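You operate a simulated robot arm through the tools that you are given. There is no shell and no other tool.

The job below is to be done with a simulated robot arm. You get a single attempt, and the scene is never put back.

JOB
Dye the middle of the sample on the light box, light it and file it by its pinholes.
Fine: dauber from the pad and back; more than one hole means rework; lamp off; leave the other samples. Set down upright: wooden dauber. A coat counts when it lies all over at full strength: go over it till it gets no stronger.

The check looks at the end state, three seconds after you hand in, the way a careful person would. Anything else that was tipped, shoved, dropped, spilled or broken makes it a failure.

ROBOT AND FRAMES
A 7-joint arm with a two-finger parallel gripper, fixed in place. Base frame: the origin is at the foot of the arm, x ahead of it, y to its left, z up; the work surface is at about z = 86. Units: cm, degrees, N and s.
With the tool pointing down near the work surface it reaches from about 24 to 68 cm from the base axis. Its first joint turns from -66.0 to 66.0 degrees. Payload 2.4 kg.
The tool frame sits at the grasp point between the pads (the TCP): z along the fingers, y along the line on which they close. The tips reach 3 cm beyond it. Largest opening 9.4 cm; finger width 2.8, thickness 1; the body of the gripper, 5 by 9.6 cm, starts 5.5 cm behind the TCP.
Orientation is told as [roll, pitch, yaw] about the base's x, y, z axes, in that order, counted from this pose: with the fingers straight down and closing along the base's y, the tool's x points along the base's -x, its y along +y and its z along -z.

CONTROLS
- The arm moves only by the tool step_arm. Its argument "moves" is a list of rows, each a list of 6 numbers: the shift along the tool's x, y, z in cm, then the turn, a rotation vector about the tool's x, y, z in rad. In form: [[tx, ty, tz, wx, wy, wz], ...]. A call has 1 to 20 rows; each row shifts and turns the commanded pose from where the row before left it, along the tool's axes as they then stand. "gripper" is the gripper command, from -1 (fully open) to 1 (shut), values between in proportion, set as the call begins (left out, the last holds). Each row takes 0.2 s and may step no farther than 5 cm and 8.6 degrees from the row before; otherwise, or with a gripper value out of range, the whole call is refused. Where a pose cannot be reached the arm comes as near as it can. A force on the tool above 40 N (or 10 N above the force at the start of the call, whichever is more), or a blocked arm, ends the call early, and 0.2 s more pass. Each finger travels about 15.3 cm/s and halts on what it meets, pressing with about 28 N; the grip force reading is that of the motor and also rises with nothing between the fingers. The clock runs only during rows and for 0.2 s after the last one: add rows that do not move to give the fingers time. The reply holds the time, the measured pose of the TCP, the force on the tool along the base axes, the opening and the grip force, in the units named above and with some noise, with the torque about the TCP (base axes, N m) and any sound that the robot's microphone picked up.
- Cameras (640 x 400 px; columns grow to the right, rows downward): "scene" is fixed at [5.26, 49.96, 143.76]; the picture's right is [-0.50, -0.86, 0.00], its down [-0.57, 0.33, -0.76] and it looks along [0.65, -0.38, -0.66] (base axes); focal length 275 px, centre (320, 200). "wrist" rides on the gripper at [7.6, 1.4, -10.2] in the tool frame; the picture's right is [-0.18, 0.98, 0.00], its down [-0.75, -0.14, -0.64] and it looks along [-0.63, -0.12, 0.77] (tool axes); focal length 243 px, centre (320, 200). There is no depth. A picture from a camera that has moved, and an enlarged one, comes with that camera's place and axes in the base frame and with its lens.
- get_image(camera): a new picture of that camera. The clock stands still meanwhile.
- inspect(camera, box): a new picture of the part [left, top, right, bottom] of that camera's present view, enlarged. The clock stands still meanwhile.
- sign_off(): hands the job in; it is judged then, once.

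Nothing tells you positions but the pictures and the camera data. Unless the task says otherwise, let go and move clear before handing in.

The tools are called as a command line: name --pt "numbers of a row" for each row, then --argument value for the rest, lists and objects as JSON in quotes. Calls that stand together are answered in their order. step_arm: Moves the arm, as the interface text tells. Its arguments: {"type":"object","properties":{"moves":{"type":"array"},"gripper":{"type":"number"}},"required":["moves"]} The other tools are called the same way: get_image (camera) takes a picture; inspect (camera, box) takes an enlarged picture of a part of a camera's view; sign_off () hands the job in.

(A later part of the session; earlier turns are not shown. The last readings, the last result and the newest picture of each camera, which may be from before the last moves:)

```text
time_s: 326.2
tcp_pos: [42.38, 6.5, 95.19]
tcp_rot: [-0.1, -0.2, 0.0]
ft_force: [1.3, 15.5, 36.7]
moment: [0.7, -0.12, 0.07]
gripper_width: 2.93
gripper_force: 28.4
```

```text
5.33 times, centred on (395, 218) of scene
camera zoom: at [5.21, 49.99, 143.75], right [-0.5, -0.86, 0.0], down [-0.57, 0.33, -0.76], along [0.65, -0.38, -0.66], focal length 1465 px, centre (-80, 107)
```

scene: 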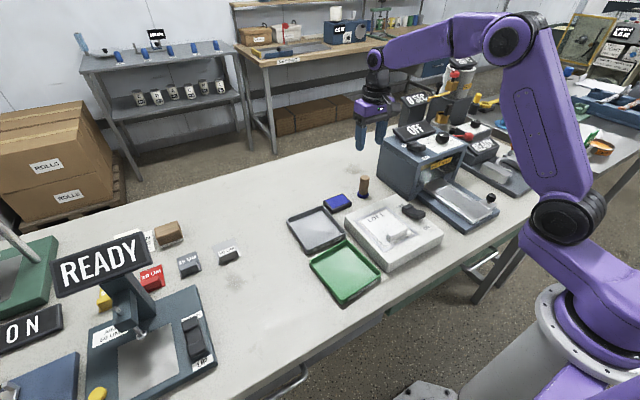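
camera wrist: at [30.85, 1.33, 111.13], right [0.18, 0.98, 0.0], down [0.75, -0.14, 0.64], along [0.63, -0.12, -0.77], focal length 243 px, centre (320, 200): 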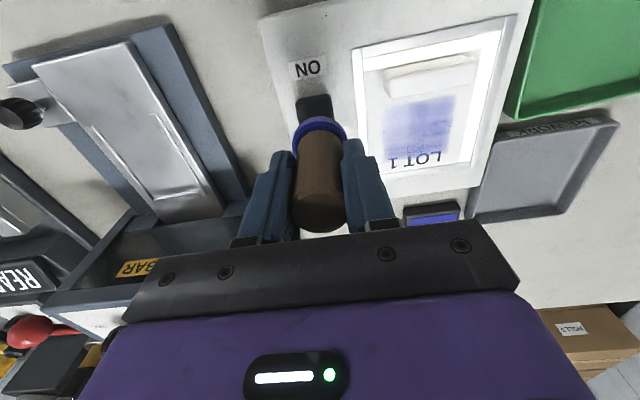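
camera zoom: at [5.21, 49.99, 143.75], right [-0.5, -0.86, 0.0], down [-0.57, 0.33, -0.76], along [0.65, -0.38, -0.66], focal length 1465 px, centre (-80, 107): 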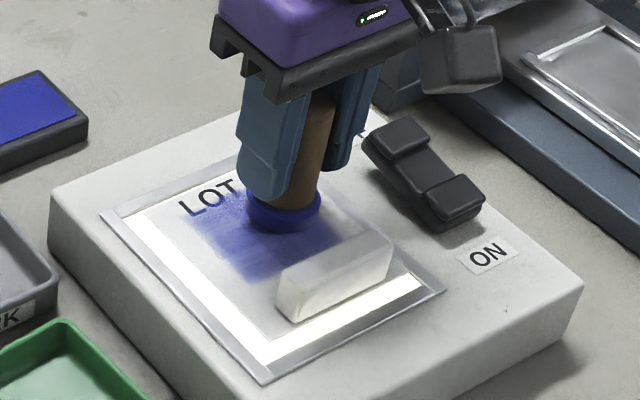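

Force rose to 37 N; I'll lift, raise the stroke height by 0.8 mm and continue with the middle row.

step_arm --pt "0 0 -0.5 0 0 0" --pt "0.6 1.85 0 0 0 0" --pt "0.6 1.85 0 0 0 0" --pt "0 0 0 0 0 0" --pt "0 0 0.3 0 0 0" --pt "0 0 0.12 0 0 0" --pt "0 0 0 0 0 0" --gripper 1

```text
time_s: 327.8
tcp_pos: [41.05, 10.09, 95.18]
tcp_rot: [0.0, -0.1, -0.1]
ft_force: [-2.5, -2.6, 12.9]
moment: [-0.13, 0.0, 0.0]
gripper_width: 2.9
gripper_force: 27.7
```

step_arm --pt "0 -0.3 0.01 0 0 0" --pt "0 -0.5 0 0 0 0" --pt "0 -0.6 0 0 0 0" --pt "0 -0.6 0 0 0 0" --pt "0 -0.6 0 0 0 0" --pt "0 -0.6 0 0 0 0" --pt "0 -0.5 0 0 0 0" --pt "0 -0.3 0 0 0 0" --pt "0 0 -0.4 0 0 0" --pt "0 2.0 0 0 0 0" --pt "0 2.0 0 0 0 0" --pt "0 0 0 0 0 0" --pt "0 0 0.4 0 0 0" --pt "0 -0.3 0 0 0 0" --pt "0 -0.5 0 0 0 0" --pt "0 -0.6 0 0 0 0" --pt "0 -0.6 0 0 0 0" --pt "0 -0.6 0 0 0 0" --pt "0 -0.6 0 0 0 0" --pt "0 -0.5 0 0 0 0" --gripper 1

step_arm --pt "0 0 -0.4 0 0 0" --pt "0.6 1.85 0 0 0 0" --pt "0.6 1.85 0 0 0 0" --pt "0 0 0 0 0 0" --pt "0 0 0.3 0 0 0" --pt "0 0 0.1 0 0 0" --pt "0 0 0 0 0 0" --gripper 1

```text
time_s: 332.0
tcp_pos: [41.19, 6.46, 95.21]
tcp_rot: [0.0, -0.1, 0.0]
ft_force: [0.0, 6.8, 13.9]
moment: [0.32, -0.07, 0.03]
gripper_width: 2.93
gripper_force: 27.6
```

```text
time_s: 333.6
tcp_pos: [40.04, 10.09, 95.28]
tcp_rot: [-0.1, -0.1, 0.0]
ft_force: [0.6, 0.3, -0.8]
moment: [0.02, 0.01, 0.0]
gripper_width: 2.89
gripper_force: 28.3
```

step_arm --pt "0 0 0.05 0 0 0" --pt "0 -0.3 0 0 0 0" --pt "0 -0.5 0 0 0 0" --pt "0 -0.6 0 0 0 0" --pt "0 -0.6 0 0 0 0" --pt "0 -0.6 0 0 0 0" --pt "0 -0.6 0 0 0 0" --pt "0 -0.5 0 0 0 0" --pt "0 0 0 0 0 0" --gripper 1

```text
time_s: 335.6
tcp_pos: [39.99, 6.37, 95.17]
tcp_rot: [0.0, -0.1, 0.0]
ft_force: [1.4, 4.6, 11.6]
moment: [0.19, -0.14, 0.02]
gripper_width: 2.91
gripper_force: 27.6
```

Contact OK at 12 N. Two more strokes here, then view.

step_arm --pt "0 0 -0.4 0 0 0" --pt "0 1.85 0 0 0 0" --pt "0 1.85 0 0 0 0" --pt "0 0 0 0 0 0" --pt "0 0 0.41 0 0 0" --pt "0 -0.3 0 0 0 0" --pt "0 -0.5 0 0 0 0" --pt "0 -0.6 0 0 0 0" --pt "0 -0.6 0 0 0 0" --pt "0 -0.6 0 0 0 0" --pt "0 -0.6 0 0 0 0" --pt "0 -0.5 0 0 0 0" --pt "0 0 0 0 0 0" --gripper 1

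step_arm --pt "0 0 -0.4 0 0 0" --pt "0 0 -2.5 0 0 0" --pt "0 0 -2.5 0 0 0" --pt "0.8 -2.2 0 0 0 0" --pt "0.95 -2.2 0 0 0 0" --pt "0 -2.1 0 0 0 0" --pt "0 0 0 0 0 0" --pt "0 0 0 0 0 0" --gripper 1

inspect --camera "wrist" --box '[360, 80, 500, 190]'

inspect --camera "wrist" --box '[390, 105, 460, 150]'

inspect --camera "scene" --box '[368, 208, 416, 240]'

```text
time_s: 338.4
tcp_pos: [39.96, 6.41, 95.21]
tcp_rot: [0.0, 0.1, 0.0]
ft_force: [0.2, 4.0, 10.3]
moment: [0.2, -0.06, 0.0]
gripper_width: 2.91
gripper_force: 27.8
```

```text
time_s: 340.2
tcp_pos: [38.29, -0.1, 100.53]
tcp_rot: [0.1, 0.0, 0.0]
ft_force: [-0.2, 1.8, -1.1]
moment: [-0.01, 0.01, 0.04]
gripper_width: 2.94
gripper_force: 28.2
```

```text
3.64 times, centred on (430, 135) of wrist
camera zoom: at [30.9, 1.26, 110.74], right [0.18, 0.98, 0.0], down [0.75, -0.14, 0.64], along [0.63, -0.12, -0.77], focal length 882 px, centre (-80, 436)
```

zoom: 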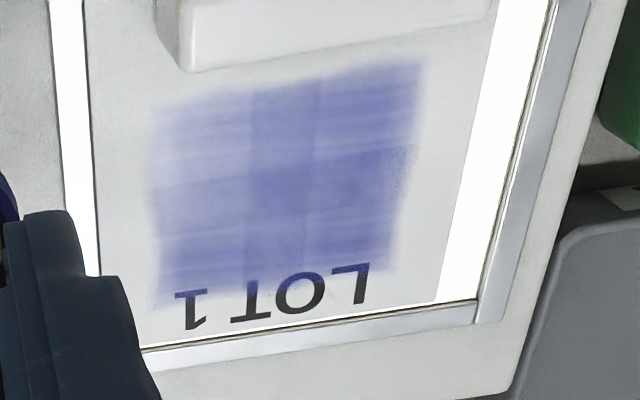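

```text
8.89 times, centred on (425, 128) of wrist
camera zoom: at [30.9, 1.26, 110.74], right [0.18, 0.98, 0.0], down [0.75, -0.14, 0.64], along [0.63, -0.12, -0.77], focal length 2157 px, centre (-613, 844)
```

zoom: 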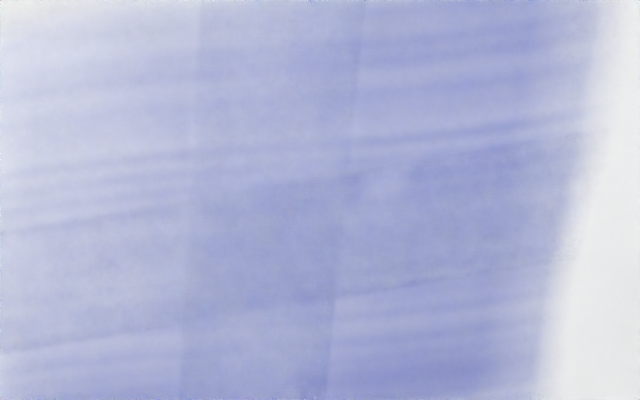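

```text
12.50 times, centred on (392, 224) of scene
camera zoom: at [5.27, 49.96, 143.76], right [-0.5, -0.86, 0.0], down [-0.57, 0.33, -0.76], along [0.65, -0.38, -0.66], focal length 3433 px, centre (-580, -100)
```

zoom: 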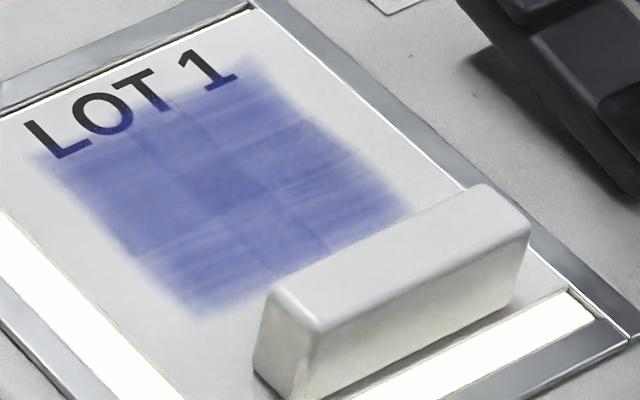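

No change since the last pass anywhere — so the coat is at full strength and the streaks are just its texture. There is one slightly lighter spot near the middle; zooming in on it and all over for pinholes.

inspect --camera "wrist" --box '[418, 116, 446, 134]'

inspect --camera "wrist" --box '[398, 100, 434, 124]'

inspect --camera "wrist" --box '[428, 96, 464, 120]'

inspect --camera "wrist" --box '[398, 124, 434, 148]'

inspect --camera "wrist" --box '[426, 120, 462, 144]'

```text
16.00 times, centred on (432, 125) of wrist
camera zoom: at [30.9, 1.26, 110.74], right [0.18, 0.98, 0.0], down [0.75, -0.14, 0.64], along [0.63, -0.12, -0.77], focal length 3882 px, centre (-1472, 1400)
```

zoom: 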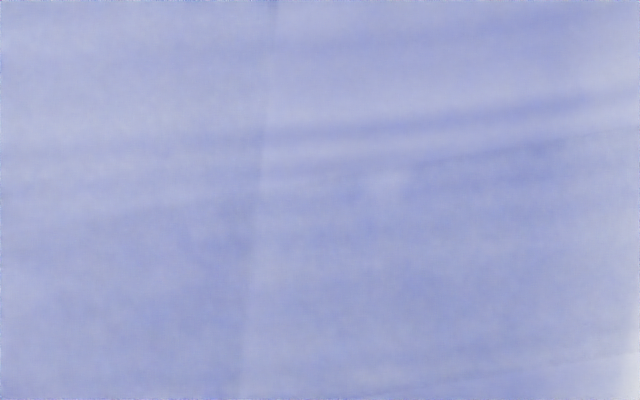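

```text
16.00 times, centred on (416, 112) of wrist
camera zoom: at [30.9, 1.26, 110.74], right [0.18, 0.98, 0.0], down [0.75, -0.14, 0.64], along [0.63, -0.12, -0.77], focal length 3882 px, centre (-1216, 1608)
```

zoom: 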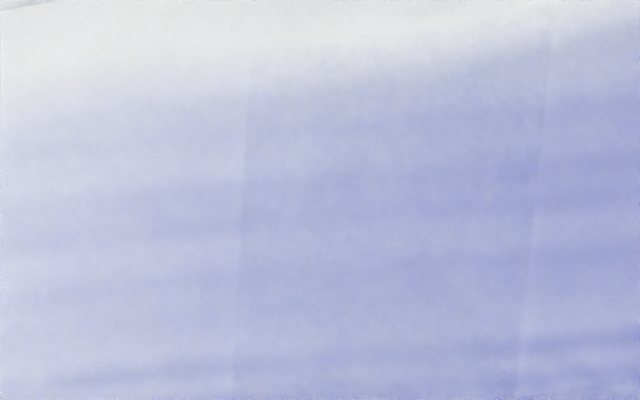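

```text
16.00 times, centred on (446, 108) of wrist
camera zoom: at [30.9, 1.26, 110.74], right [0.18, 0.98, 0.0], down [0.75, -0.14, 0.64], along [0.63, -0.12, -0.77], focal length 3882 px, centre (-1696, 1672)
```

zoom: 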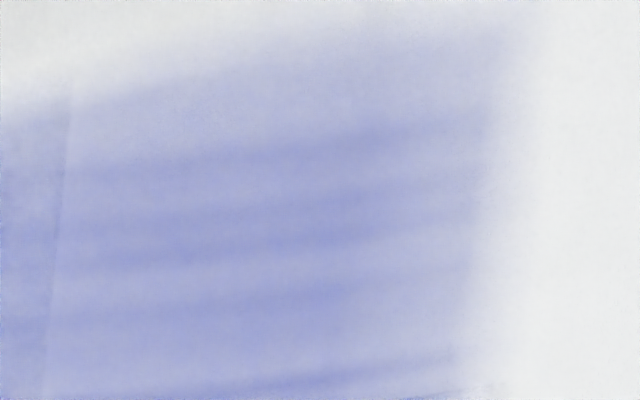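

```text
16.00 times, centred on (416, 136) of wrist
camera zoom: at [30.9, 1.26, 110.74], right [0.18, 0.98, 0.0], down [0.75, -0.14, 0.64], along [0.63, -0.12, -0.77], focal length 3882 px, centre (-1216, 1224)
```

zoom: 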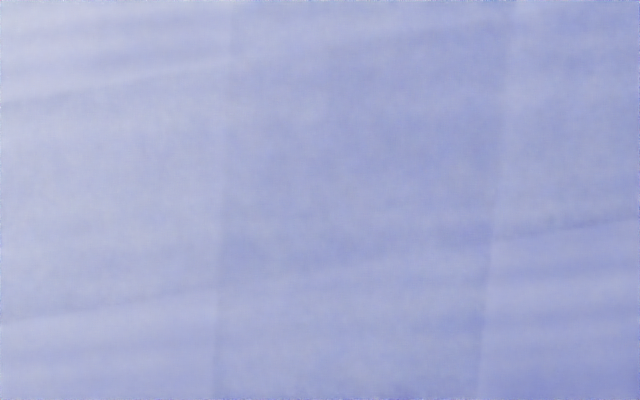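

```text
16.00 times, centred on (444, 132) of wrist
camera zoom: at [30.9, 1.26, 110.74], right [0.18, 0.98, 0.0], down [0.75, -0.14, 0.64], along [0.63, -0.12, -0.77], focal length 3882 px, centre (-1664, 1288)
```

zoom: 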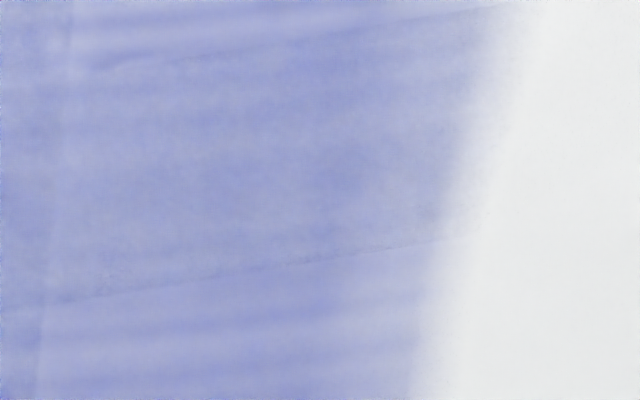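

No pinholes visible anywhere. Before I rely on that, I'll make one decisive saturation test: fresh ink and repeated strokes on only one corner of the zone (near, -y), then compare that corner with the others.

step_arm --pt "0 0 -0.5 0 0 0" --pt "-2.5 1.6 0 0 0 0" --pt "-2.5 1.6 0 0 0 0" --pt "-2.5 1.6 0 0 0 0" --pt "-2.5 1.6 0 0 0 0" --pt "-2.5 1.6 0 0 0 0" --pt "-2.5 1.6 0 0 0 0" --pt "-2.5 1.6 0 0 0 0" --pt "-2.5 1.4 0 0 0 0" --pt "0 0 0 0 0 0" --pt "0 0 3.0 0 0 0" --pt "0 0 3.0 0 0 0" --pt "0 0 2.2 0 0 0" --pt "0 0 0.4 0 0 0" --pt "0 0 0.1 0 0 0" --pt "0 0 0.06 0 0 0" --pt "0 0 0.06 0 0 0" --pt "0 0 0 0 0 0" --gripper 1

```text
time_s: 344.0
tcp_pos: [58.11, 12.63, 92.2]
tcp_rot: [0.1, -0.1, 0.1]
ft_force: [-1.8, 0.2, 3.8]
moment: [0.01, 0.02, -0.03]
gripper_width: 2.93
gripper_force: 28.2
```

step_arm --pt "0 0 0.06 0 0 0" --pt "0 0 0 0 0 0" --pt "0 0 0 0 0 0" --pt "0 0 0 0 0 0" --pt "0 0 -0.4 0 0 0" --pt "0 0.6 0 0 0 0" --pt "0 0 0.4 0 0 0" --pt "0 0 0 0 0 0" --pt "0 0 0 0 0 0" --pt "0 0 0 0 0 0" --pt "0 0 -0.4 0 0 0" --pt "0 -1.2 0 0 0 0" --pt "0 0 0.4 0 0 0" --pt "0 0 0 0 0 0" --pt "0 0 0 0 0 0" --pt "0 0 0 0 0 0" --gripper 1

step_arm --pt "0 0 -0.3 0 0 0" --pt "0 0.6 -1.5 0 0 0" --pt "0 0 -2.5 0 0 0" --pt "0 0 -3.0 0 0 0" --pt "1.5 -0.4 0 0 0 0" --pt "2.5 -0.65 0 0 0 0" --pt "2.5 -0.65 0 0 0 0" --pt "2.5 -0.65 0 0 0 0" --pt "2.5 -0.65 0 0 0 0" --pt "2.5 -0.65 0 0 0 0" --pt "2.5 -0.55 0 0 0 0" --pt "1.65 -0.2 0 0 0 0" --pt "0 0 0 0 0 0" --pt "0 0 1.5 0 0 0" --pt "0 0 1.5 0 0 0" --pt "0 0 0.9 0 0 0" --pt "0 0 0.2 0 0 0" --pt "0 0 0.14 0 0 0" --pt "0 0 0 0 0 0" --gripper 1

```text
time_s: 347.4
tcp_pos: [58.15, 11.84, 92.3]
tcp_rot: [0.0, -0.1, 0.0]
ft_force: [-1.5, -0.8, 5.2]
moment: [-0.05, -0.02, 0.0]
gripper_width: 2.92
gripper_force: 27.5
```

```text
time_s: 351.4
tcp_pos: [39.98, 8.02, 95.2]
tcp_rot: [0.0, -0.1, -0.1]
ft_force: [0.0, -0.3, -0.4]
moment: [0.0, 0.0, -0.02]
gripper_width: 2.89
gripper_force: 28.4
```

step_arm --pt "0 0 0.07 0 0 0" --pt "0 -0.3 0 0 0 0" --pt "0 -0.4 0 0 0 0" --pt "0 -0.5 0 0 0 0" --pt "0 -0.5 0 0 0 0" --pt "0 -0.3 0 0 0 0" --pt "0 0 0 0 0 0" --gripper 1

```text
time_s: 353.0
tcp_pos: [40.08, 6.13, 95.11]
tcp_rot: [0.0, -0.2, 0.0]
ft_force: [2.3, 8.2, 18.9]
moment: [0.37, -0.22, 0.01]
gripper_width: 2.92
gripper_force: 28.2
```

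Good pressure (19 N). Repeating this corner stroke several times.

step_arm --pt "0 0 -0.4 0 0 0" --pt "0 1.0 0 0 0 0" --pt "0 1.0 0 0 0 0" --pt "0 0 0 0 0 0" --pt "0 0 0.4 0 0 0" --pt "0 -0.4 0 0 0 0" --pt "0 -0.6 0 0 0 0" --pt "0 -0.6 0 0 0 0" --pt "0 -0.4 0 0 0 0" --pt "0 0 -0.4 0 0 0" --pt "0 1.0 0 0 0 0" --pt "0 1.0 0 0 0 0" --pt "0 0 0 0 0 0" --pt "0 0 0.4 0 0 0" --pt "0 -0.4 0 0 0 0" --pt "0 -0.6 0 0 0 0" --pt "0 -0.6 0 0 0 0" --pt "0 -0.4 0 0 0 0" --gripper 1

step_arm --pt "0 0 -0.4 0 0 0" --pt "0 1.0 0 0 0 0" --pt "0 1.0 0 0 0 0" --pt "0 0 0 0 0 0" --pt "0 0 0.4 0 0 0" --pt "0 -0.4 0 0 0 0" --pt "0 -0.6 0 0 0 0" --pt "0 -0.6 0 0 0 0" --pt "0 -0.4 0 0 0 0" --pt "0 0 -0.4 0 0 0" --pt "0 1.0 0 0 0 0" --pt "0 1.0 0 0 0 0" --pt "0 0 0 0 0 0" --pt "0 0 0.4 0 0 0" --pt "0 -0.4 0 0 0 0" --pt "0 -0.6 0 0 0 0" --pt "0 -0.6 0 0 0 0" --pt "0 -0.4 0 0 0 0" --gripper 1

step_arm --pt "0 0 -0.4 0 0 0" --pt "0 0 -2.5 0 0 0" --pt "0 0 -2.5 0 0 0" --pt "0.9 -2.1 0 0 0 0" --pt "0.95 -2.1 0 0 0 0" --pt "0 -2.0 0 0 0 0" --pt "0 0 0 0 0 0" --pt "0 0 0 0 0 0" --gripper 1

inspect --camera "wrist" --box '[360, 80, 500, 190]'

inspect --camera "wrist" --box '[390, 105, 460, 150]'

inspect --camera "scene" --box '[368, 208, 416, 240]'

```text
time_s: 356.8
tcp_pos: [40.13, 6.11, 95.15]
tcp_rot: [0.1, -0.1, 0.0]
ft_force: [0.0, 6.4, 13.5]
moment: [0.31, -0.08, 0.05]
gripper_width: 2.91
gripper_force: 27.6
```

```text
time_s: 360.6
tcp_pos: [40.17, 6.35, 94.98]
tcp_rot: [0.0, -0.2, -0.1]
ft_force: [-0.2, 10.4, 24.1]
moment: [0.53, -0.1, 0.05]
gripper_width: 2.94
gripper_force: 27.7
```

```text
time_s: 362.4
tcp_pos: [38.2, -0.16, 100.44]
tcp_rot: [0.0, -0.1, 0.0]
ft_force: [0.3, -0.3, -0.4]
moment: [-0.04, -0.01, 0.0]
gripper_width: 2.93
gripper_force: 27.8
```

```text
3.64 times, centred on (430, 135) of wrist
camera zoom: at [30.79, 1.26, 110.69], right [0.18, 0.98, 0.0], down [0.75, -0.14, 0.64], along [0.63, -0.12, -0.77], focal length 882 px, centre (-80, 436)
```

zoom: 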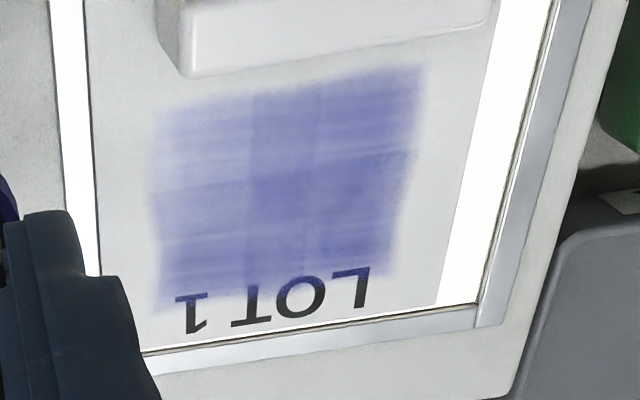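

```text
8.89 times, centred on (425, 128) of wrist
camera zoom: at [30.79, 1.26, 110.69], right [0.18, 0.98, 0.0], down [0.75, -0.14, 0.64], along [0.63, -0.12, -0.77], focal length 2157 px, centre (-613, 844)
```

zoom: 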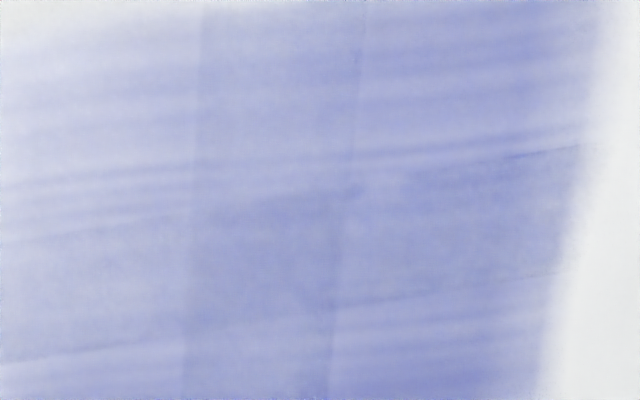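

```text
12.50 times, centred on (392, 224) of scene
camera zoom: at [5.27, 49.96, 143.76], right [-0.5, -0.86, 0.0], down [-0.57, 0.33, -0.76], along [0.65, -0.38, -0.66], focal length 3433 px, centre (-580, -100)
```

zoom: 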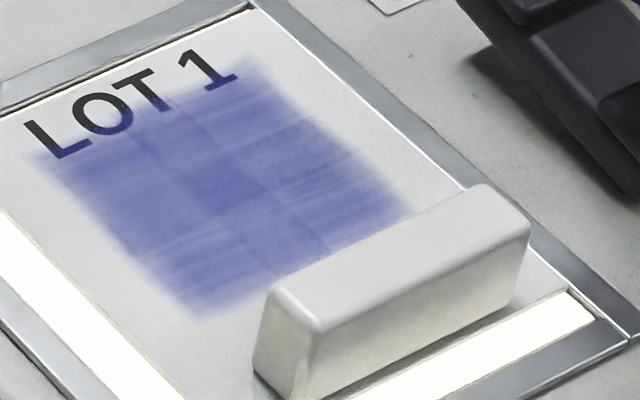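

Five inked strokes on that one corner left it no darker than the rest: the coat is at full strength. Pinholes might only show from straight above, so I'll move the wrist camera nearly vertical over the sample.

step_arm --pt "0 0 -3.0 0 0 0" --pt "0 0 -2.5 0 0 0" --pt "-2.0 2.0 0 0 0 0" --pt "-2.2 2.5 0 0 0 0" --pt "-2.2 2.5 0 0 0 0" --pt "0 0 0 0 0 0" --pt "0 0 0 0 0 0" --gripper 1

get_image --camera "wrist"

inspect --camera "wrist" --box '[260, 0, 390, 110]'

inspect --camera "wrist" --box '[290, 20, 370, 80]'

```text
time_s: 364.0
tcp_pos: [44.64, 7.0, 105.97]
tcp_rot: [0.0, 0.0, -0.1]
ft_force: [0.9, 0.3, -0.5]
moment: [0.04, -0.02, -0.02]
gripper_width: 2.9
gripper_force: 27.7
```

```text
taken
camera wrist: at [37.21, 8.27, 116.25], right [0.18, 0.98, 0.0], down [0.75, -0.14, 0.64], along [0.63, -0.12, -0.77], focal length 243 px, centre (320, 200)
```

wrist: 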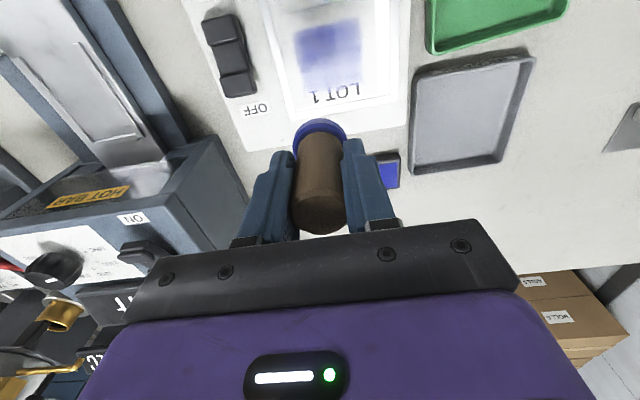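

```text
3.64 times, centred on (325, 55) of wrist
camera zoom: at [37.21, 8.27, 116.25], right [0.18, 0.98, 0.0], down [0.75, -0.14, 0.64], along [0.63, -0.12, -0.77], focal length 882 px, centre (302, 727)
```

zoom: 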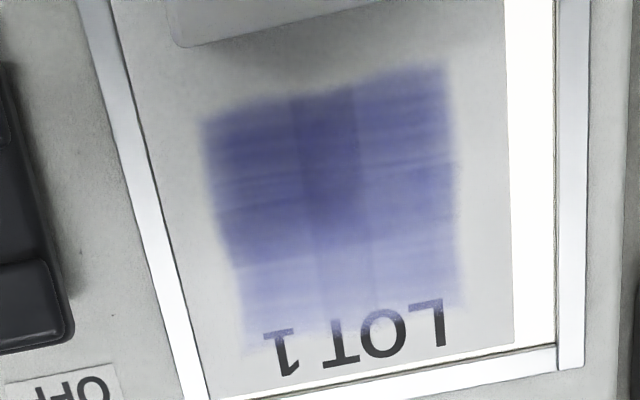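

```text
6.67 times, centred on (330, 50) of wrist
camera zoom: at [37.21, 8.27, 116.25], right [0.18, 0.98, 0.0], down [0.75, -0.14, 0.64], along [0.63, -0.12, -0.77], focal length 1618 px, centre (253, 1200)
```

zoom: 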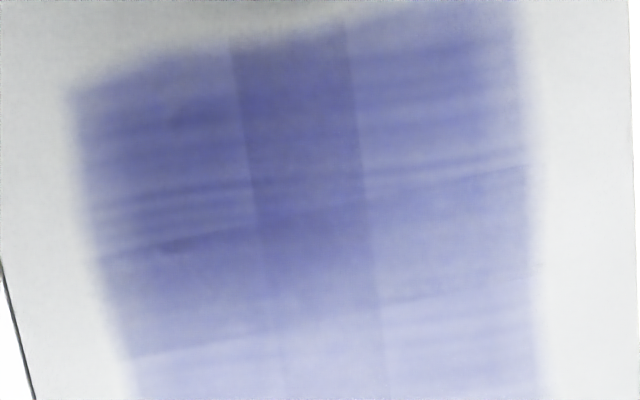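

The gripper's shadow distorts this view. I'll move the arm back over the pad and compare the corners of the coat without shadow.

step_arm --pt "-2.5 1.0 0 0 0 0" --pt "-2.5 1.0 0 0 0 0" --pt "-2.5 1.0 0 0 0 0" --pt "-2.5 1.0 0 0 0 0" --pt "-2.5 1.0 0 0 0 0" --pt "-1.1 0.6 0 0 0 0" --pt "0 0 0 0 0 0" --pt "0 0 0 0 0 0" --gripper 1

inspect --camera "scene" --box '[368, 208, 416, 240]'

inspect --camera "scene" --box '[374, 212, 402, 230]'

inspect --camera "scene" --box '[345, 190, 445, 255]'

```text
time_s: 365.8
tcp_pos: [58.27, 12.65, 106.0]
tcp_rot: [0.0, 0.1, 0.1]
ft_force: [-0.1, -0.6, -0.4]
moment: [0.01, 0.0, -0.01]
gripper_width: 2.93
gripper_force: 28.2
```

```text
12.50 times, centred on (392, 224) of scene
camera zoom: at [5.27, 49.96, 143.76], right [-0.5, -0.86, 0.0], down [-0.57, 0.33, -0.76], along [0.65, -0.38, -0.66], focal length 3433 px, centre (-580, -100)
```

zoom: 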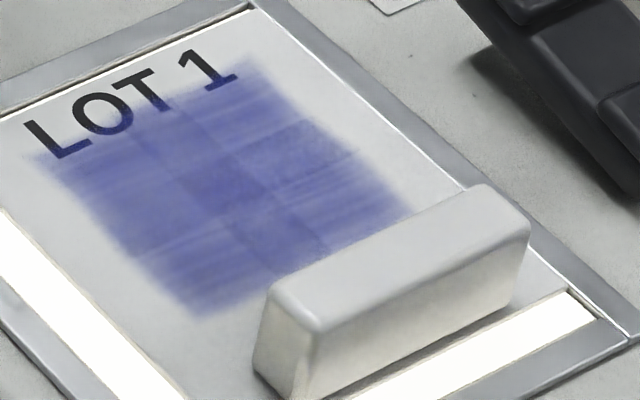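

```text
16.00 times, centred on (388, 221) of scene
camera zoom: at [5.27, 49.96, 143.76], right [-0.5, -0.86, 0.0], down [-0.57, 0.33, -0.76], along [0.65, -0.38, -0.66], focal length 4394 px, centre (-768, -136)
```

zoom: 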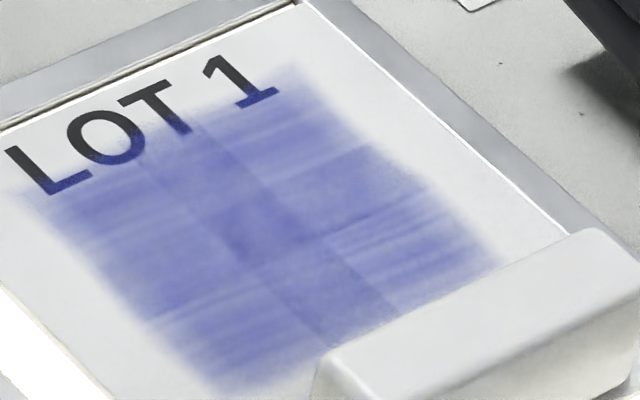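

```text
6.15 times, centred on (395, 222) of scene
camera zoom: at [5.27, 49.96, 143.76], right [-0.5, -0.86, 0.0], down [-0.57, 0.33, -0.76], along [0.65, -0.38, -0.66], focal length 1690 px, centre (-142, 62)
```

zoom: 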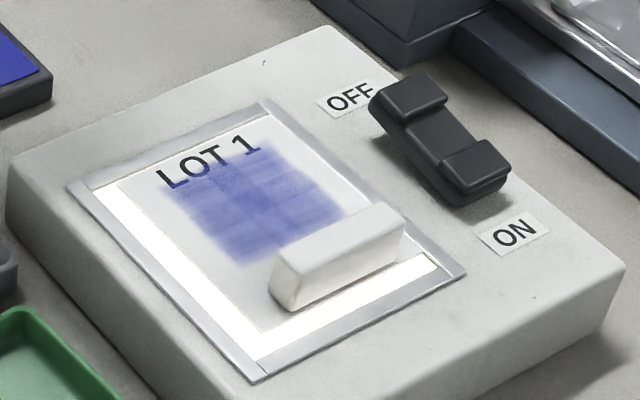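

All four corners look equal, including the one I worked extra, so the coat is at full strength. I'll return the dauber to its home now.

step_arm --pt "0.05 -1.5 1.0 0 0 0" --pt "0.05 -2.0 1.5 0 0 0" --pt "0.05 -2.5 1.0 0 0 0" --pt "0.05 -2.5 0 0 0 0" --pt "0 -1.45 0 0 0 0" --pt "0 0 0 0 0 0" --pt "0 0 3.0 0 0 0" --pt "0 0 3.0 0 0 0" --pt "0 0 3.0 0 0 0" --pt "0 0 1.6 0 0 0" --pt "0 0 0.8 0 0 0" --pt "0 0 0 0 0 0" --gripper 1

step_arm --pt "0 0 0.25 0 0 0" --pt "0 0 0.2 0 0 0" --pt "0 0 0.1 0 0 0" --pt "0 0 0 0 0 0" --gripper 1

```text
time_s: 368.4
tcp_pos: [57.99, 2.45, 91.2]
tcp_rot: [-0.1, 0.1, 0.0]
ft_force: [0.2, -0.3, -0.9]
moment: [0.01, -0.01, 0.01]
gripper_width: 2.9
gripper_force: 28.0
```

```text
time_s: 369.4
tcp_pos: [58.01, 2.59, 90.61]
tcp_rot: [0.0, -0.1, 0.0]
ft_force: [0.4, -0.5, -1.4]
moment: [0.02, 0.02, 0.02]
gripper_width: 2.91
gripper_force: 28.2
```

step_arm --pt "0 0 0.08 0 0 0" --pt "0 0 0.08 0 0 0" --pt "0 0 0 0 0 0" --gripper 1

```text
time_s: 370.2
tcp_pos: [57.95, 2.53, 90.44]
tcp_rot: [0.0, -0.1, 0.0]
ft_force: [-0.9, 0.0, -0.6]
moment: [-0.01, 0.01, -0.01]
gripper_width: 2.93
gripper_force: 27.7
```

step_arm --pt "0 0 0.06 0 0 0" --pt "0 0 0.05 0 0 0" --pt "0 0 0 0 0 0" --gripper 1

```text
time_s: 371.0
tcp_pos: [57.94, 2.59, 90.4]
tcp_rot: [0.1, -0.1, 0.0]
ft_force: [-5.3, -2.6, 15.0]
moment: [-0.06, 0.11, 0.0]
gripper_width: 2.91
gripper_force: 28.3
```

The dauber is on the bench. Easing off the load, releasing and rising straight up.

step_arm --pt "0 0 -0.06 0 0 0" --pt "0 0 0 0 0 0" --gripper 1

step_arm --pt "0 0 0 0 0 0" --pt "0 0 0 0 0 0" --pt "0 0 0 0 0 0" --pt "0 0 -1.0 0 0 0" --pt "0 0 -2.0 0 0 0" --pt "0 0 -3.0 0 0 0" --pt "0 0 -4.0 0 0 0" --pt "0 0 -4.0 0 0 0" --pt "0 0 0 0 0 0" --gripper -0.2

inspect --camera "scene" --box '[315, 160, 415, 215]'

```text
time_s: 371.6
tcp_pos: [58.04, 2.56, 90.4]
tcp_rot: [0.0, 0.0, 0.0]
ft_force: [-2.4, -1.3, 7.5]
moment: [-0.14, -0.06, -0.03]
gripper_width: 2.93
gripper_force: 28.3
```

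```text
time_s: 373.6
tcp_pos: [58.08, 2.58, 104.59]
tcp_rot: [0.0, 0.0, -0.1]
ft_force: [1.2, -0.2, 0.2]
moment: [-0.01, 0.01, 0.0]
gripper_width: 5.64
gripper_force: 0.1
```

```text
6.40 times, centred on (365, 188) of scene
camera zoom: at [5.26, 49.96, 143.76], right [-0.5, -0.86, 0.0], down [-0.57, 0.33, -0.76], along [0.65, -0.38, -0.66], focal length 1758 px, centre (32, 280)
```

zoom: 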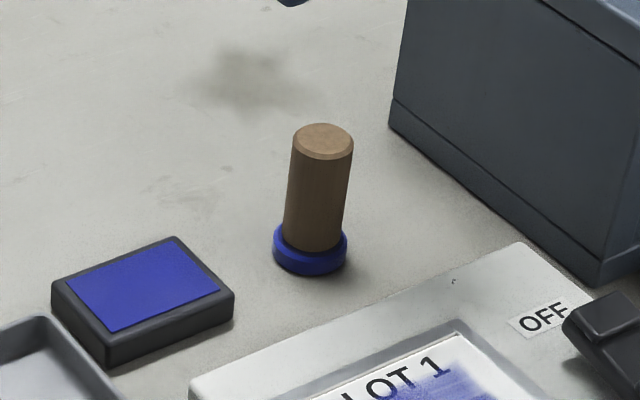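

Dauber is back, upright. Now a closer, almost vertical look at the lit sample with the empty gripper.

step_arm --pt "2.5 0.8 0 0 0 0" --pt "2.5 0.8 0 0 0 0" --pt "2.5 0.8 0 0 0 0" --pt "2.5 0.8 0 0 0 0" --pt "2.5 0.8 0 0 0 0" --pt "0.5 0.15 0 0 0 0" --pt "0 0 3.0 0 0 0" --pt "0 0 3.0 0 0 0" --pt "0 0 1.0 0 0 0" --pt "0 0 0 0 0 0" --pt "0 0 0 0 0 0" --gripper 1

get_image --camera "wrist"

inspect --camera "wrist" --box '[250, 0, 410, 130]'

inspect --camera "wrist" --box '[280, 30, 340, 80]'

inspect --camera "wrist" --box '[330, 30, 390, 80]'

```text
time_s: 376.0
tcp_pos: [44.95, 6.76, 97.26]
tcp_rot: [0.0, 0.0, 0.0]
ft_force: [-0.3, -0.2, -0.3]
moment: [-0.01, -0.02, -0.04]
gripper_width: 0.0
gripper_force: 28.3
```

```text
taken
camera wrist: at [37.53, 8.12, 107.53], right [0.18, 0.98, 0.0], down [0.75, -0.14, 0.64], along [0.63, -0.12, -0.77], focal length 243 px, centre (320, 200)
```

wrist: 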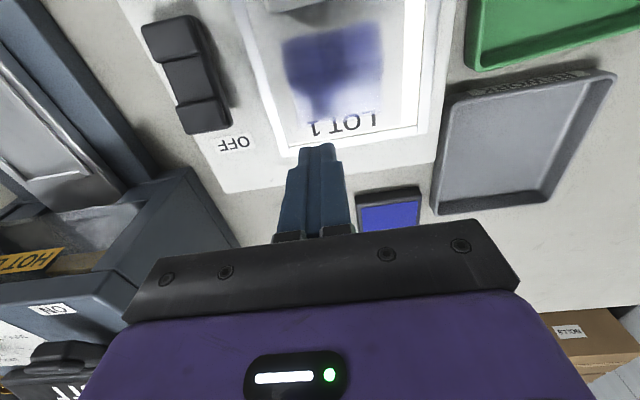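

```text
3.08 times, centred on (330, 65) of wrist
camera zoom: at [37.53, 8.12, 107.53], right [0.18, 0.98, 0.0], down [0.75, -0.14, 0.64], along [0.63, -0.12, -0.77], focal length 746 px, centre (289, 615)
```

zoom: 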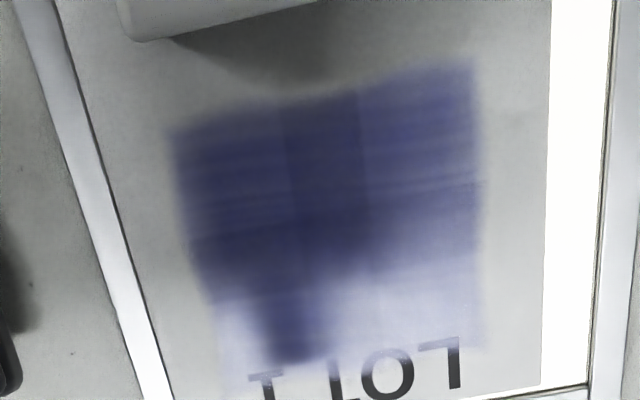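

```text
8.00 times, centred on (310, 55) of wrist
camera zoom: at [37.53, 8.12, 107.53], right [0.18, 0.98, 0.0], down [0.75, -0.14, 0.64], along [0.63, -0.12, -0.77], focal length 1941 px, centre (400, 1360)
```

zoom: 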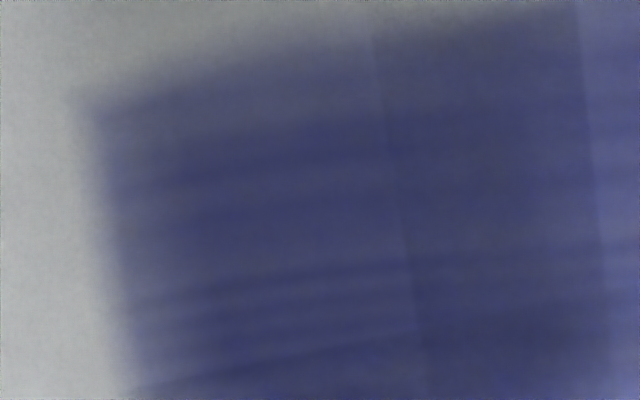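

```text
8.00 times, centred on (360, 55) of wrist
camera zoom: at [37.53, 8.12, 107.53], right [0.18, 0.98, 0.0], down [0.75, -0.14, 0.64], along [0.63, -0.12, -0.77], focal length 1941 px, centre (0, 1360)
```

zoom: 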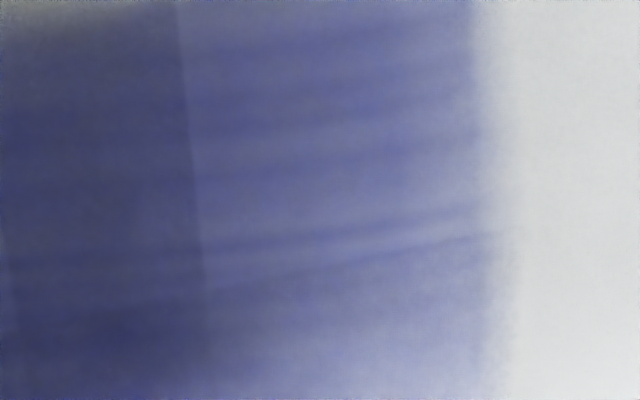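

In the gripper's shadow the film looks deep and even, and no bright pinholes appear. I'll shade the far half too and look again, to be sure of the count.

step_arm --pt "-1.5 0.5 0 0 0 0" --pt "-1.5 0.5 0 0 0 0" --pt "0 0 0 0 0 0" --pt "0 0 0 0 0 0" --gripper 1

inspect --camera "scene" --box '[374, 212, 402, 230]'

inspect --camera "wrist" --box '[250, 0, 410, 130]'

inspect --camera "wrist" --box '[275, 10, 395, 90]'

```text
time_s: 377.0
tcp_pos: [47.99, 7.67, 97.35]
tcp_rot: [0.0, 0.1, 0.0]
ft_force: [0.0, -0.5, 0.5]
moment: [-0.01, 0.04, 0.0]
gripper_width: 0.0
gripper_force: 28.2
```

```text
16.00 times, centred on (388, 221) of scene
camera zoom: at [5.26, 49.96, 143.76], right [-0.5, -0.86, 0.0], down [-0.57, 0.33, -0.76], along [0.65, -0.38, -0.66], focal length 4394 px, centre (-768, -136)
```

zoom: 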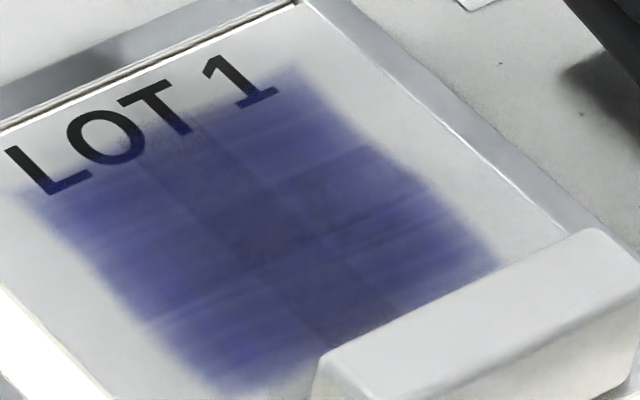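

```text
3.08 times, centred on (330, 65) of wrist
camera zoom: at [40.57, 9.13, 107.6], right [0.18, 0.98, 0.0], down [0.75, -0.14, 0.64], along [0.63, -0.12, -0.77], focal length 746 px, centre (289, 615)
```

zoom: 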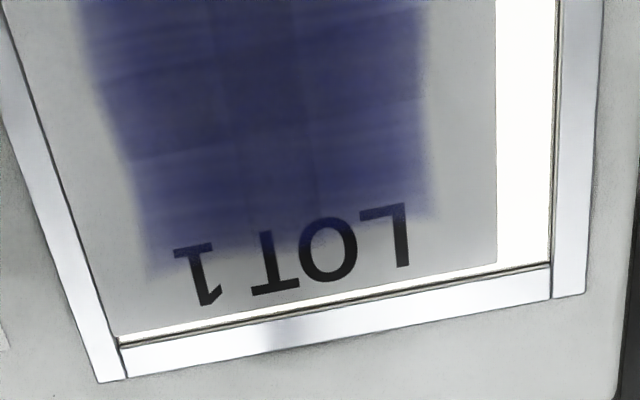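

```text
5.00 times, centred on (335, 50) of wrist
camera zoom: at [40.57, 9.13, 107.6], right [0.18, 0.98, 0.0], down [0.75, -0.14, 0.64], along [0.63, -0.12, -0.77], focal length 1213 px, centre (245, 950)
```

zoom: 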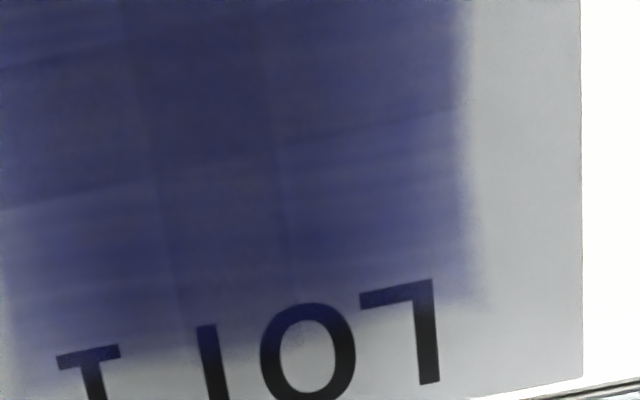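

The film is deep and even in shade with no bright dots. One faint pale smudge near (40.6, 9.65) appeared in earlier views; I'll examine that spot closely before deciding.

step_arm --pt "1.5 0 0 0 0 0" --pt "1.5 0 0.5 0 0 0" --pt "0 0 0.5 0 0 0" --pt "0 0 0 0 0 0" --pt "0 0 0 0 0 0" --gripper 1

inspect --camera "wrist" --box '[260, 20, 400, 120]'

inspect --camera "wrist" --box '[320, 36, 360, 62]'

inspect --camera "wrist" --box '[320, 56, 360, 82]'

inspect --camera "wrist" --box '[285, 50, 325, 76]'

```text
time_s: 378.2
tcp_pos: [44.94, 7.9, 96.44]
tcp_rot: [0.1, 0.0, 0.0]
ft_force: [0.2, -0.6, 0.3]
moment: [-0.02, 0.0, 0.0]
gripper_width: 0.0
gripper_force: 27.9
```

```text
4.00 times, centred on (330, 70) of wrist
camera zoom: at [37.56, 9.13, 106.71], right [0.18, 0.98, 0.0], down [0.75, -0.14, 0.64], along [0.63, -0.12, -0.77], focal length 970 px, centre (280, 720)
```

zoom: 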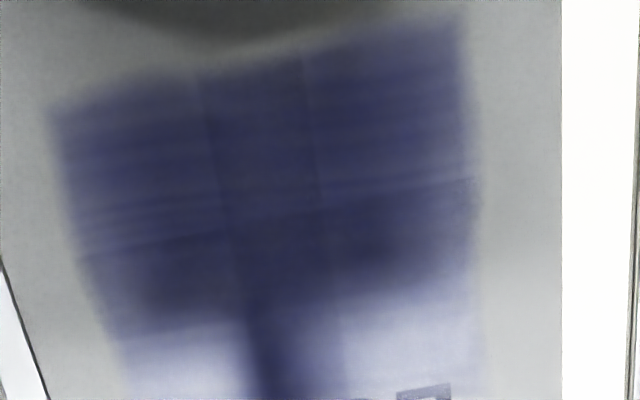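

```text
15.38 times, centred on (340, 49) of wrist
camera zoom: at [37.56, 9.13, 106.71], right [0.18, 0.98, 0.0], down [0.75, -0.14, 0.64], along [0.63, -0.12, -0.77], focal length 3733 px, centre (12, 2523)
```

zoom: 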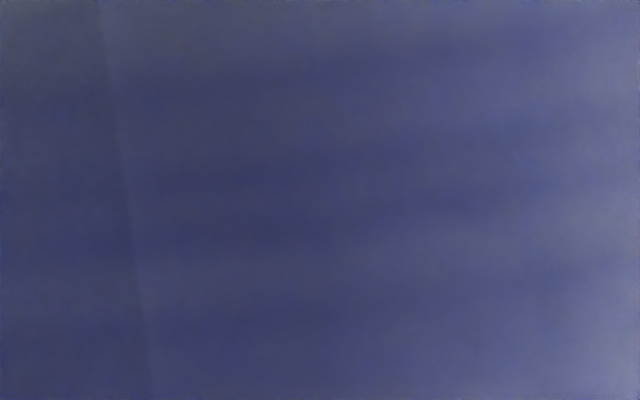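

```text
15.38 times, centred on (340, 69) of wrist
camera zoom: at [37.56, 9.13, 106.71], right [0.18, 0.98, 0.0], down [0.75, -0.14, 0.64], along [0.63, -0.12, -0.77], focal length 3733 px, centre (12, 2215)
```

zoom: 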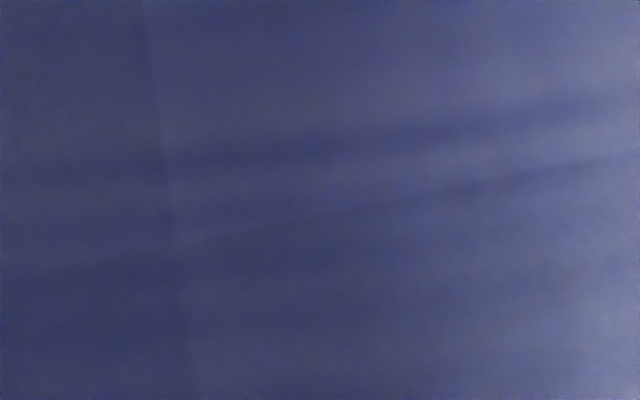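

```text
15.38 times, centred on (305, 63) of wrist
camera zoom: at [37.56, 9.13, 106.71], right [0.18, 0.98, 0.0], down [0.75, -0.14, 0.64], along [0.63, -0.12, -0.77], focal length 3733 px, centre (551, 2308)
```

zoom: 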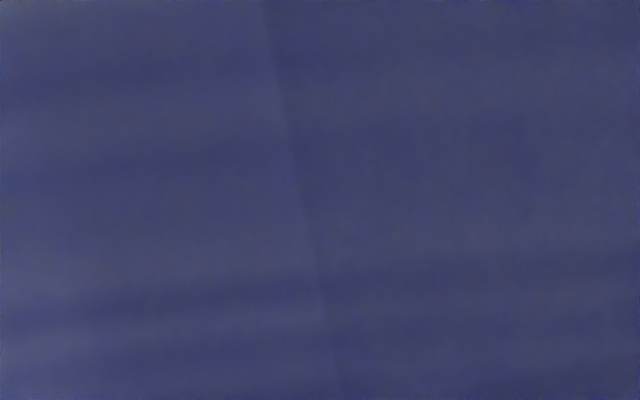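

The near half is smooth and uniform at full depth with no pinholes. Same check for the far half, shaded.

step_arm --pt "-1.5 -0.5 0 0 0 0" --pt "-1.5 -0.5 0 0 0 0" --pt "0 -0.5 0 0 0 0" --pt "0 0 0 0 0 0" --pt "0 0 0 0 0 0" --gripper 1

inspect --camera "wrist" --box '[260, 0, 400, 100]'

inspect --camera "wrist" --box '[300, 10, 350, 45]'

inspect --camera "wrist" --box '[345, 10, 395, 45]'

inspect --camera "scene" --box '[374, 212, 402, 230]'

```text
time_s: 379.4
tcp_pos: [47.92, 6.24, 96.46]
tcp_rot: [0.1, 0.0, -0.1]
ft_force: [-0.1, -0.8, -0.1]
moment: [-0.02, -0.04, 0.02]
gripper_width: 0.02
gripper_force: 27.7
```

```text
4.00 times, centred on (330, 50) of wrist
camera zoom: at [40.54, 7.64, 106.63], right [0.18, 0.98, 0.0], down [0.75, -0.14, 0.64], along [0.63, -0.12, -0.77], focal length 970 px, centre (280, 800)
```

zoom: 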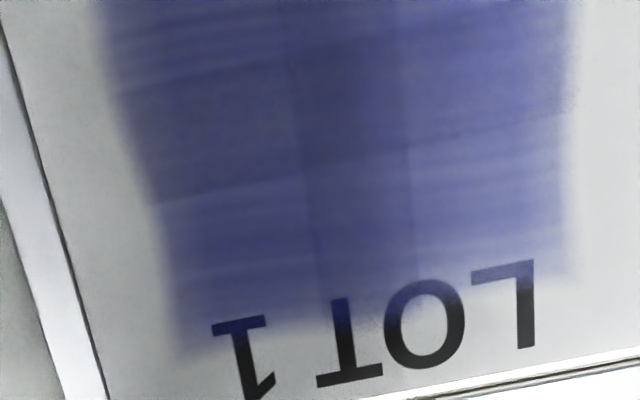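

```text
11.43 times, centred on (325, 28) of wrist
camera zoom: at [40.54, 7.64, 106.63], right [0.18, 0.98, 0.0], down [0.75, -0.14, 0.64], along [0.63, -0.12, -0.77], focal length 2773 px, centre (263, 2171)
```

zoom: 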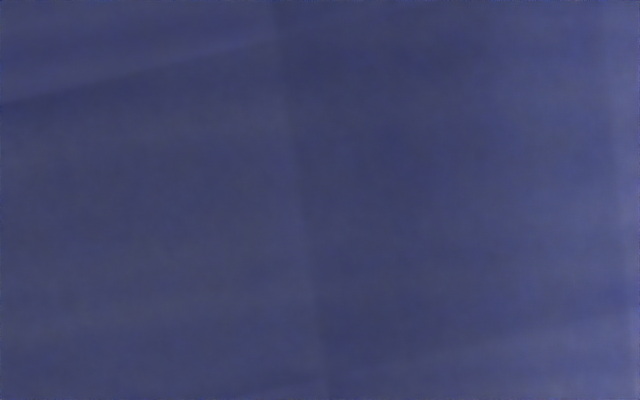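

```text
11.43 times, centred on (370, 28) of wrist
camera zoom: at [40.54, 7.64, 106.63], right [0.18, 0.98, 0.0], down [0.75, -0.14, 0.64], along [0.63, -0.12, -0.77], focal length 2773 px, centre (-251, 2171)
```

zoom: 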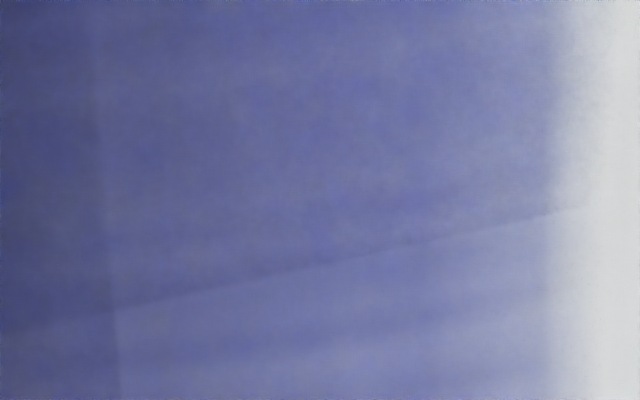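

```text
16.00 times, centred on (388, 221) of scene
camera zoom: at [5.26, 49.96, 143.76], right [-0.5, -0.86, 0.0], down [-0.57, 0.33, -0.76], along [0.65, -0.38, -0.66], focal length 4394 px, centre (-768, -136)
```

zoom: 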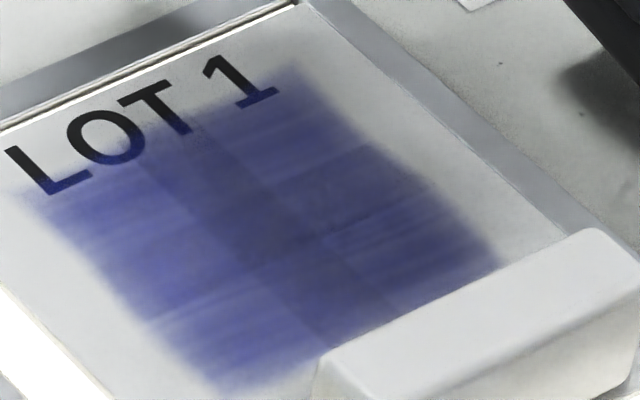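

The shaded close-ups are revealing: the near corner I worked extra now blends with the overlap band, while the far tiles are still visibly lighter — so the far half is not yet at full strength. I'll fetch the dauber again for more pinned strokes there.

step_arm --pt "0 0 -4.0 0 0 0" --pt "0 0 -4.0 0 0 0" --pt "-2.5 -0.9 0 0 0 0" --pt "-2.5 -0.9 0 0 0 0" --pt "-2.5 -0.9 0 0 0 0" --pt "-2.5 -0.95 0 0 0 0" --pt "0 0 0 0 0 0" --pt "0 0 0 0 0 0" --gripper -0.2

inspect --camera "wrist" --box '[240, 40, 400, 240]'

```text
time_s: 381.2
tcp_pos: [58.04, 2.54, 104.4]
tcp_rot: [0.0, 0.0, 0.0]
ft_force: [-0.2, -0.2, -0.8]
moment: [0.0, -0.01, -0.01]
gripper_width: 5.64
gripper_force: 0.3
```

```text
2.00 times, centred on (320, 140) of wrist
camera zoom: at [50.66, 4.0, 114.68], right [0.18, 0.98, 0.0], down [0.75, -0.14, 0.64], along [0.63, -0.12, -0.77], focal length 485 px, centre (320, 320)
```

zoom: 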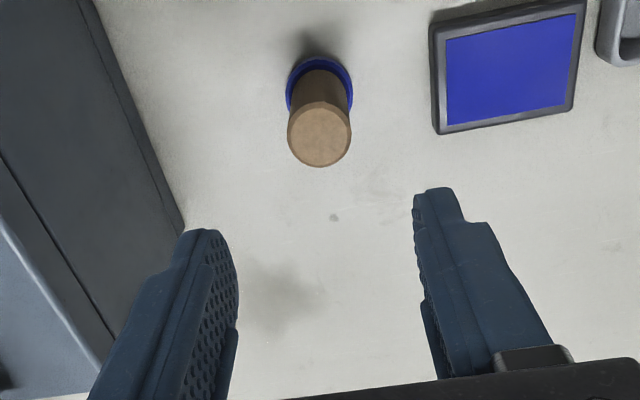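

step_arm --pt "0 0 3.0 0 0 0" --pt "0 0 3.0 0 0 0" --pt "0 0 3.0 0 0 0" --pt "0 0 2.5 0 0 0" --pt "0 0 1.8 0 0 0" --pt "0 0 0.5 0 0 0" --pt "0 0 0 0 0 0" --gripper -0.2

step_arm --pt "0 0 0 0 0 0" --pt "0 0 0 0 0 0" --pt "0 0 0 0 0 0" --pt "0 0 0 0 0 0" --gripper 1

step_arm --pt "0 0 -1.0 0 0 0" --pt "0 0 -2.0 0 0 0" --pt "0 0 -2.0 0 0 0" --pt "0 0 -1.0 0 0 0" --pt "-0.05 1.5 0 0 0 0" --pt "-0.05 2.5 0 0 0 0" --pt "-0.05 2.5 0 0 0 0" --pt "-0.05 2.0 0 0 0 0" --pt "0 1.45 0 0 0 0" --pt "0 0 0 0 0 0" --pt "0 0 2.0 0 0 0" --pt "0 0 1.5 0 0 0" --pt "0 0 0.5 0 0 0" --pt "0 0 0.15 0 0 0" --pt "0 0 0 0 0 0" --gripper 1

```text
time_s: 382.8
tcp_pos: [58.12, 2.62, 90.38]
tcp_rot: [-0.1, -0.1, 0.1]
ft_force: [0.0, -0.6, 1.2]
moment: [0.02, 0.01, 0.0]
gripper_width: 5.63
gripper_force: 0.0
```

```text
time_s: 383.8
tcp_pos: [58.0, 2.74, 90.55]
tcp_rot: [-0.1, 0.0, 0.0]
ft_force: [-1.1, -0.1, -0.5]
moment: [0.03, 0.01, 0.02]
gripper_width: 2.91
gripper_force: 27.6
```

```text
time_s: 387.0
tcp_pos: [58.16, 12.53, 92.45]
tcp_rot: [0.0, 0.0, 0.0]
ft_force: [-0.4, 0.5, -1.1]
moment: [0.0, -0.01, 0.02]
gripper_width: 2.91
gripper_force: 28.0
```

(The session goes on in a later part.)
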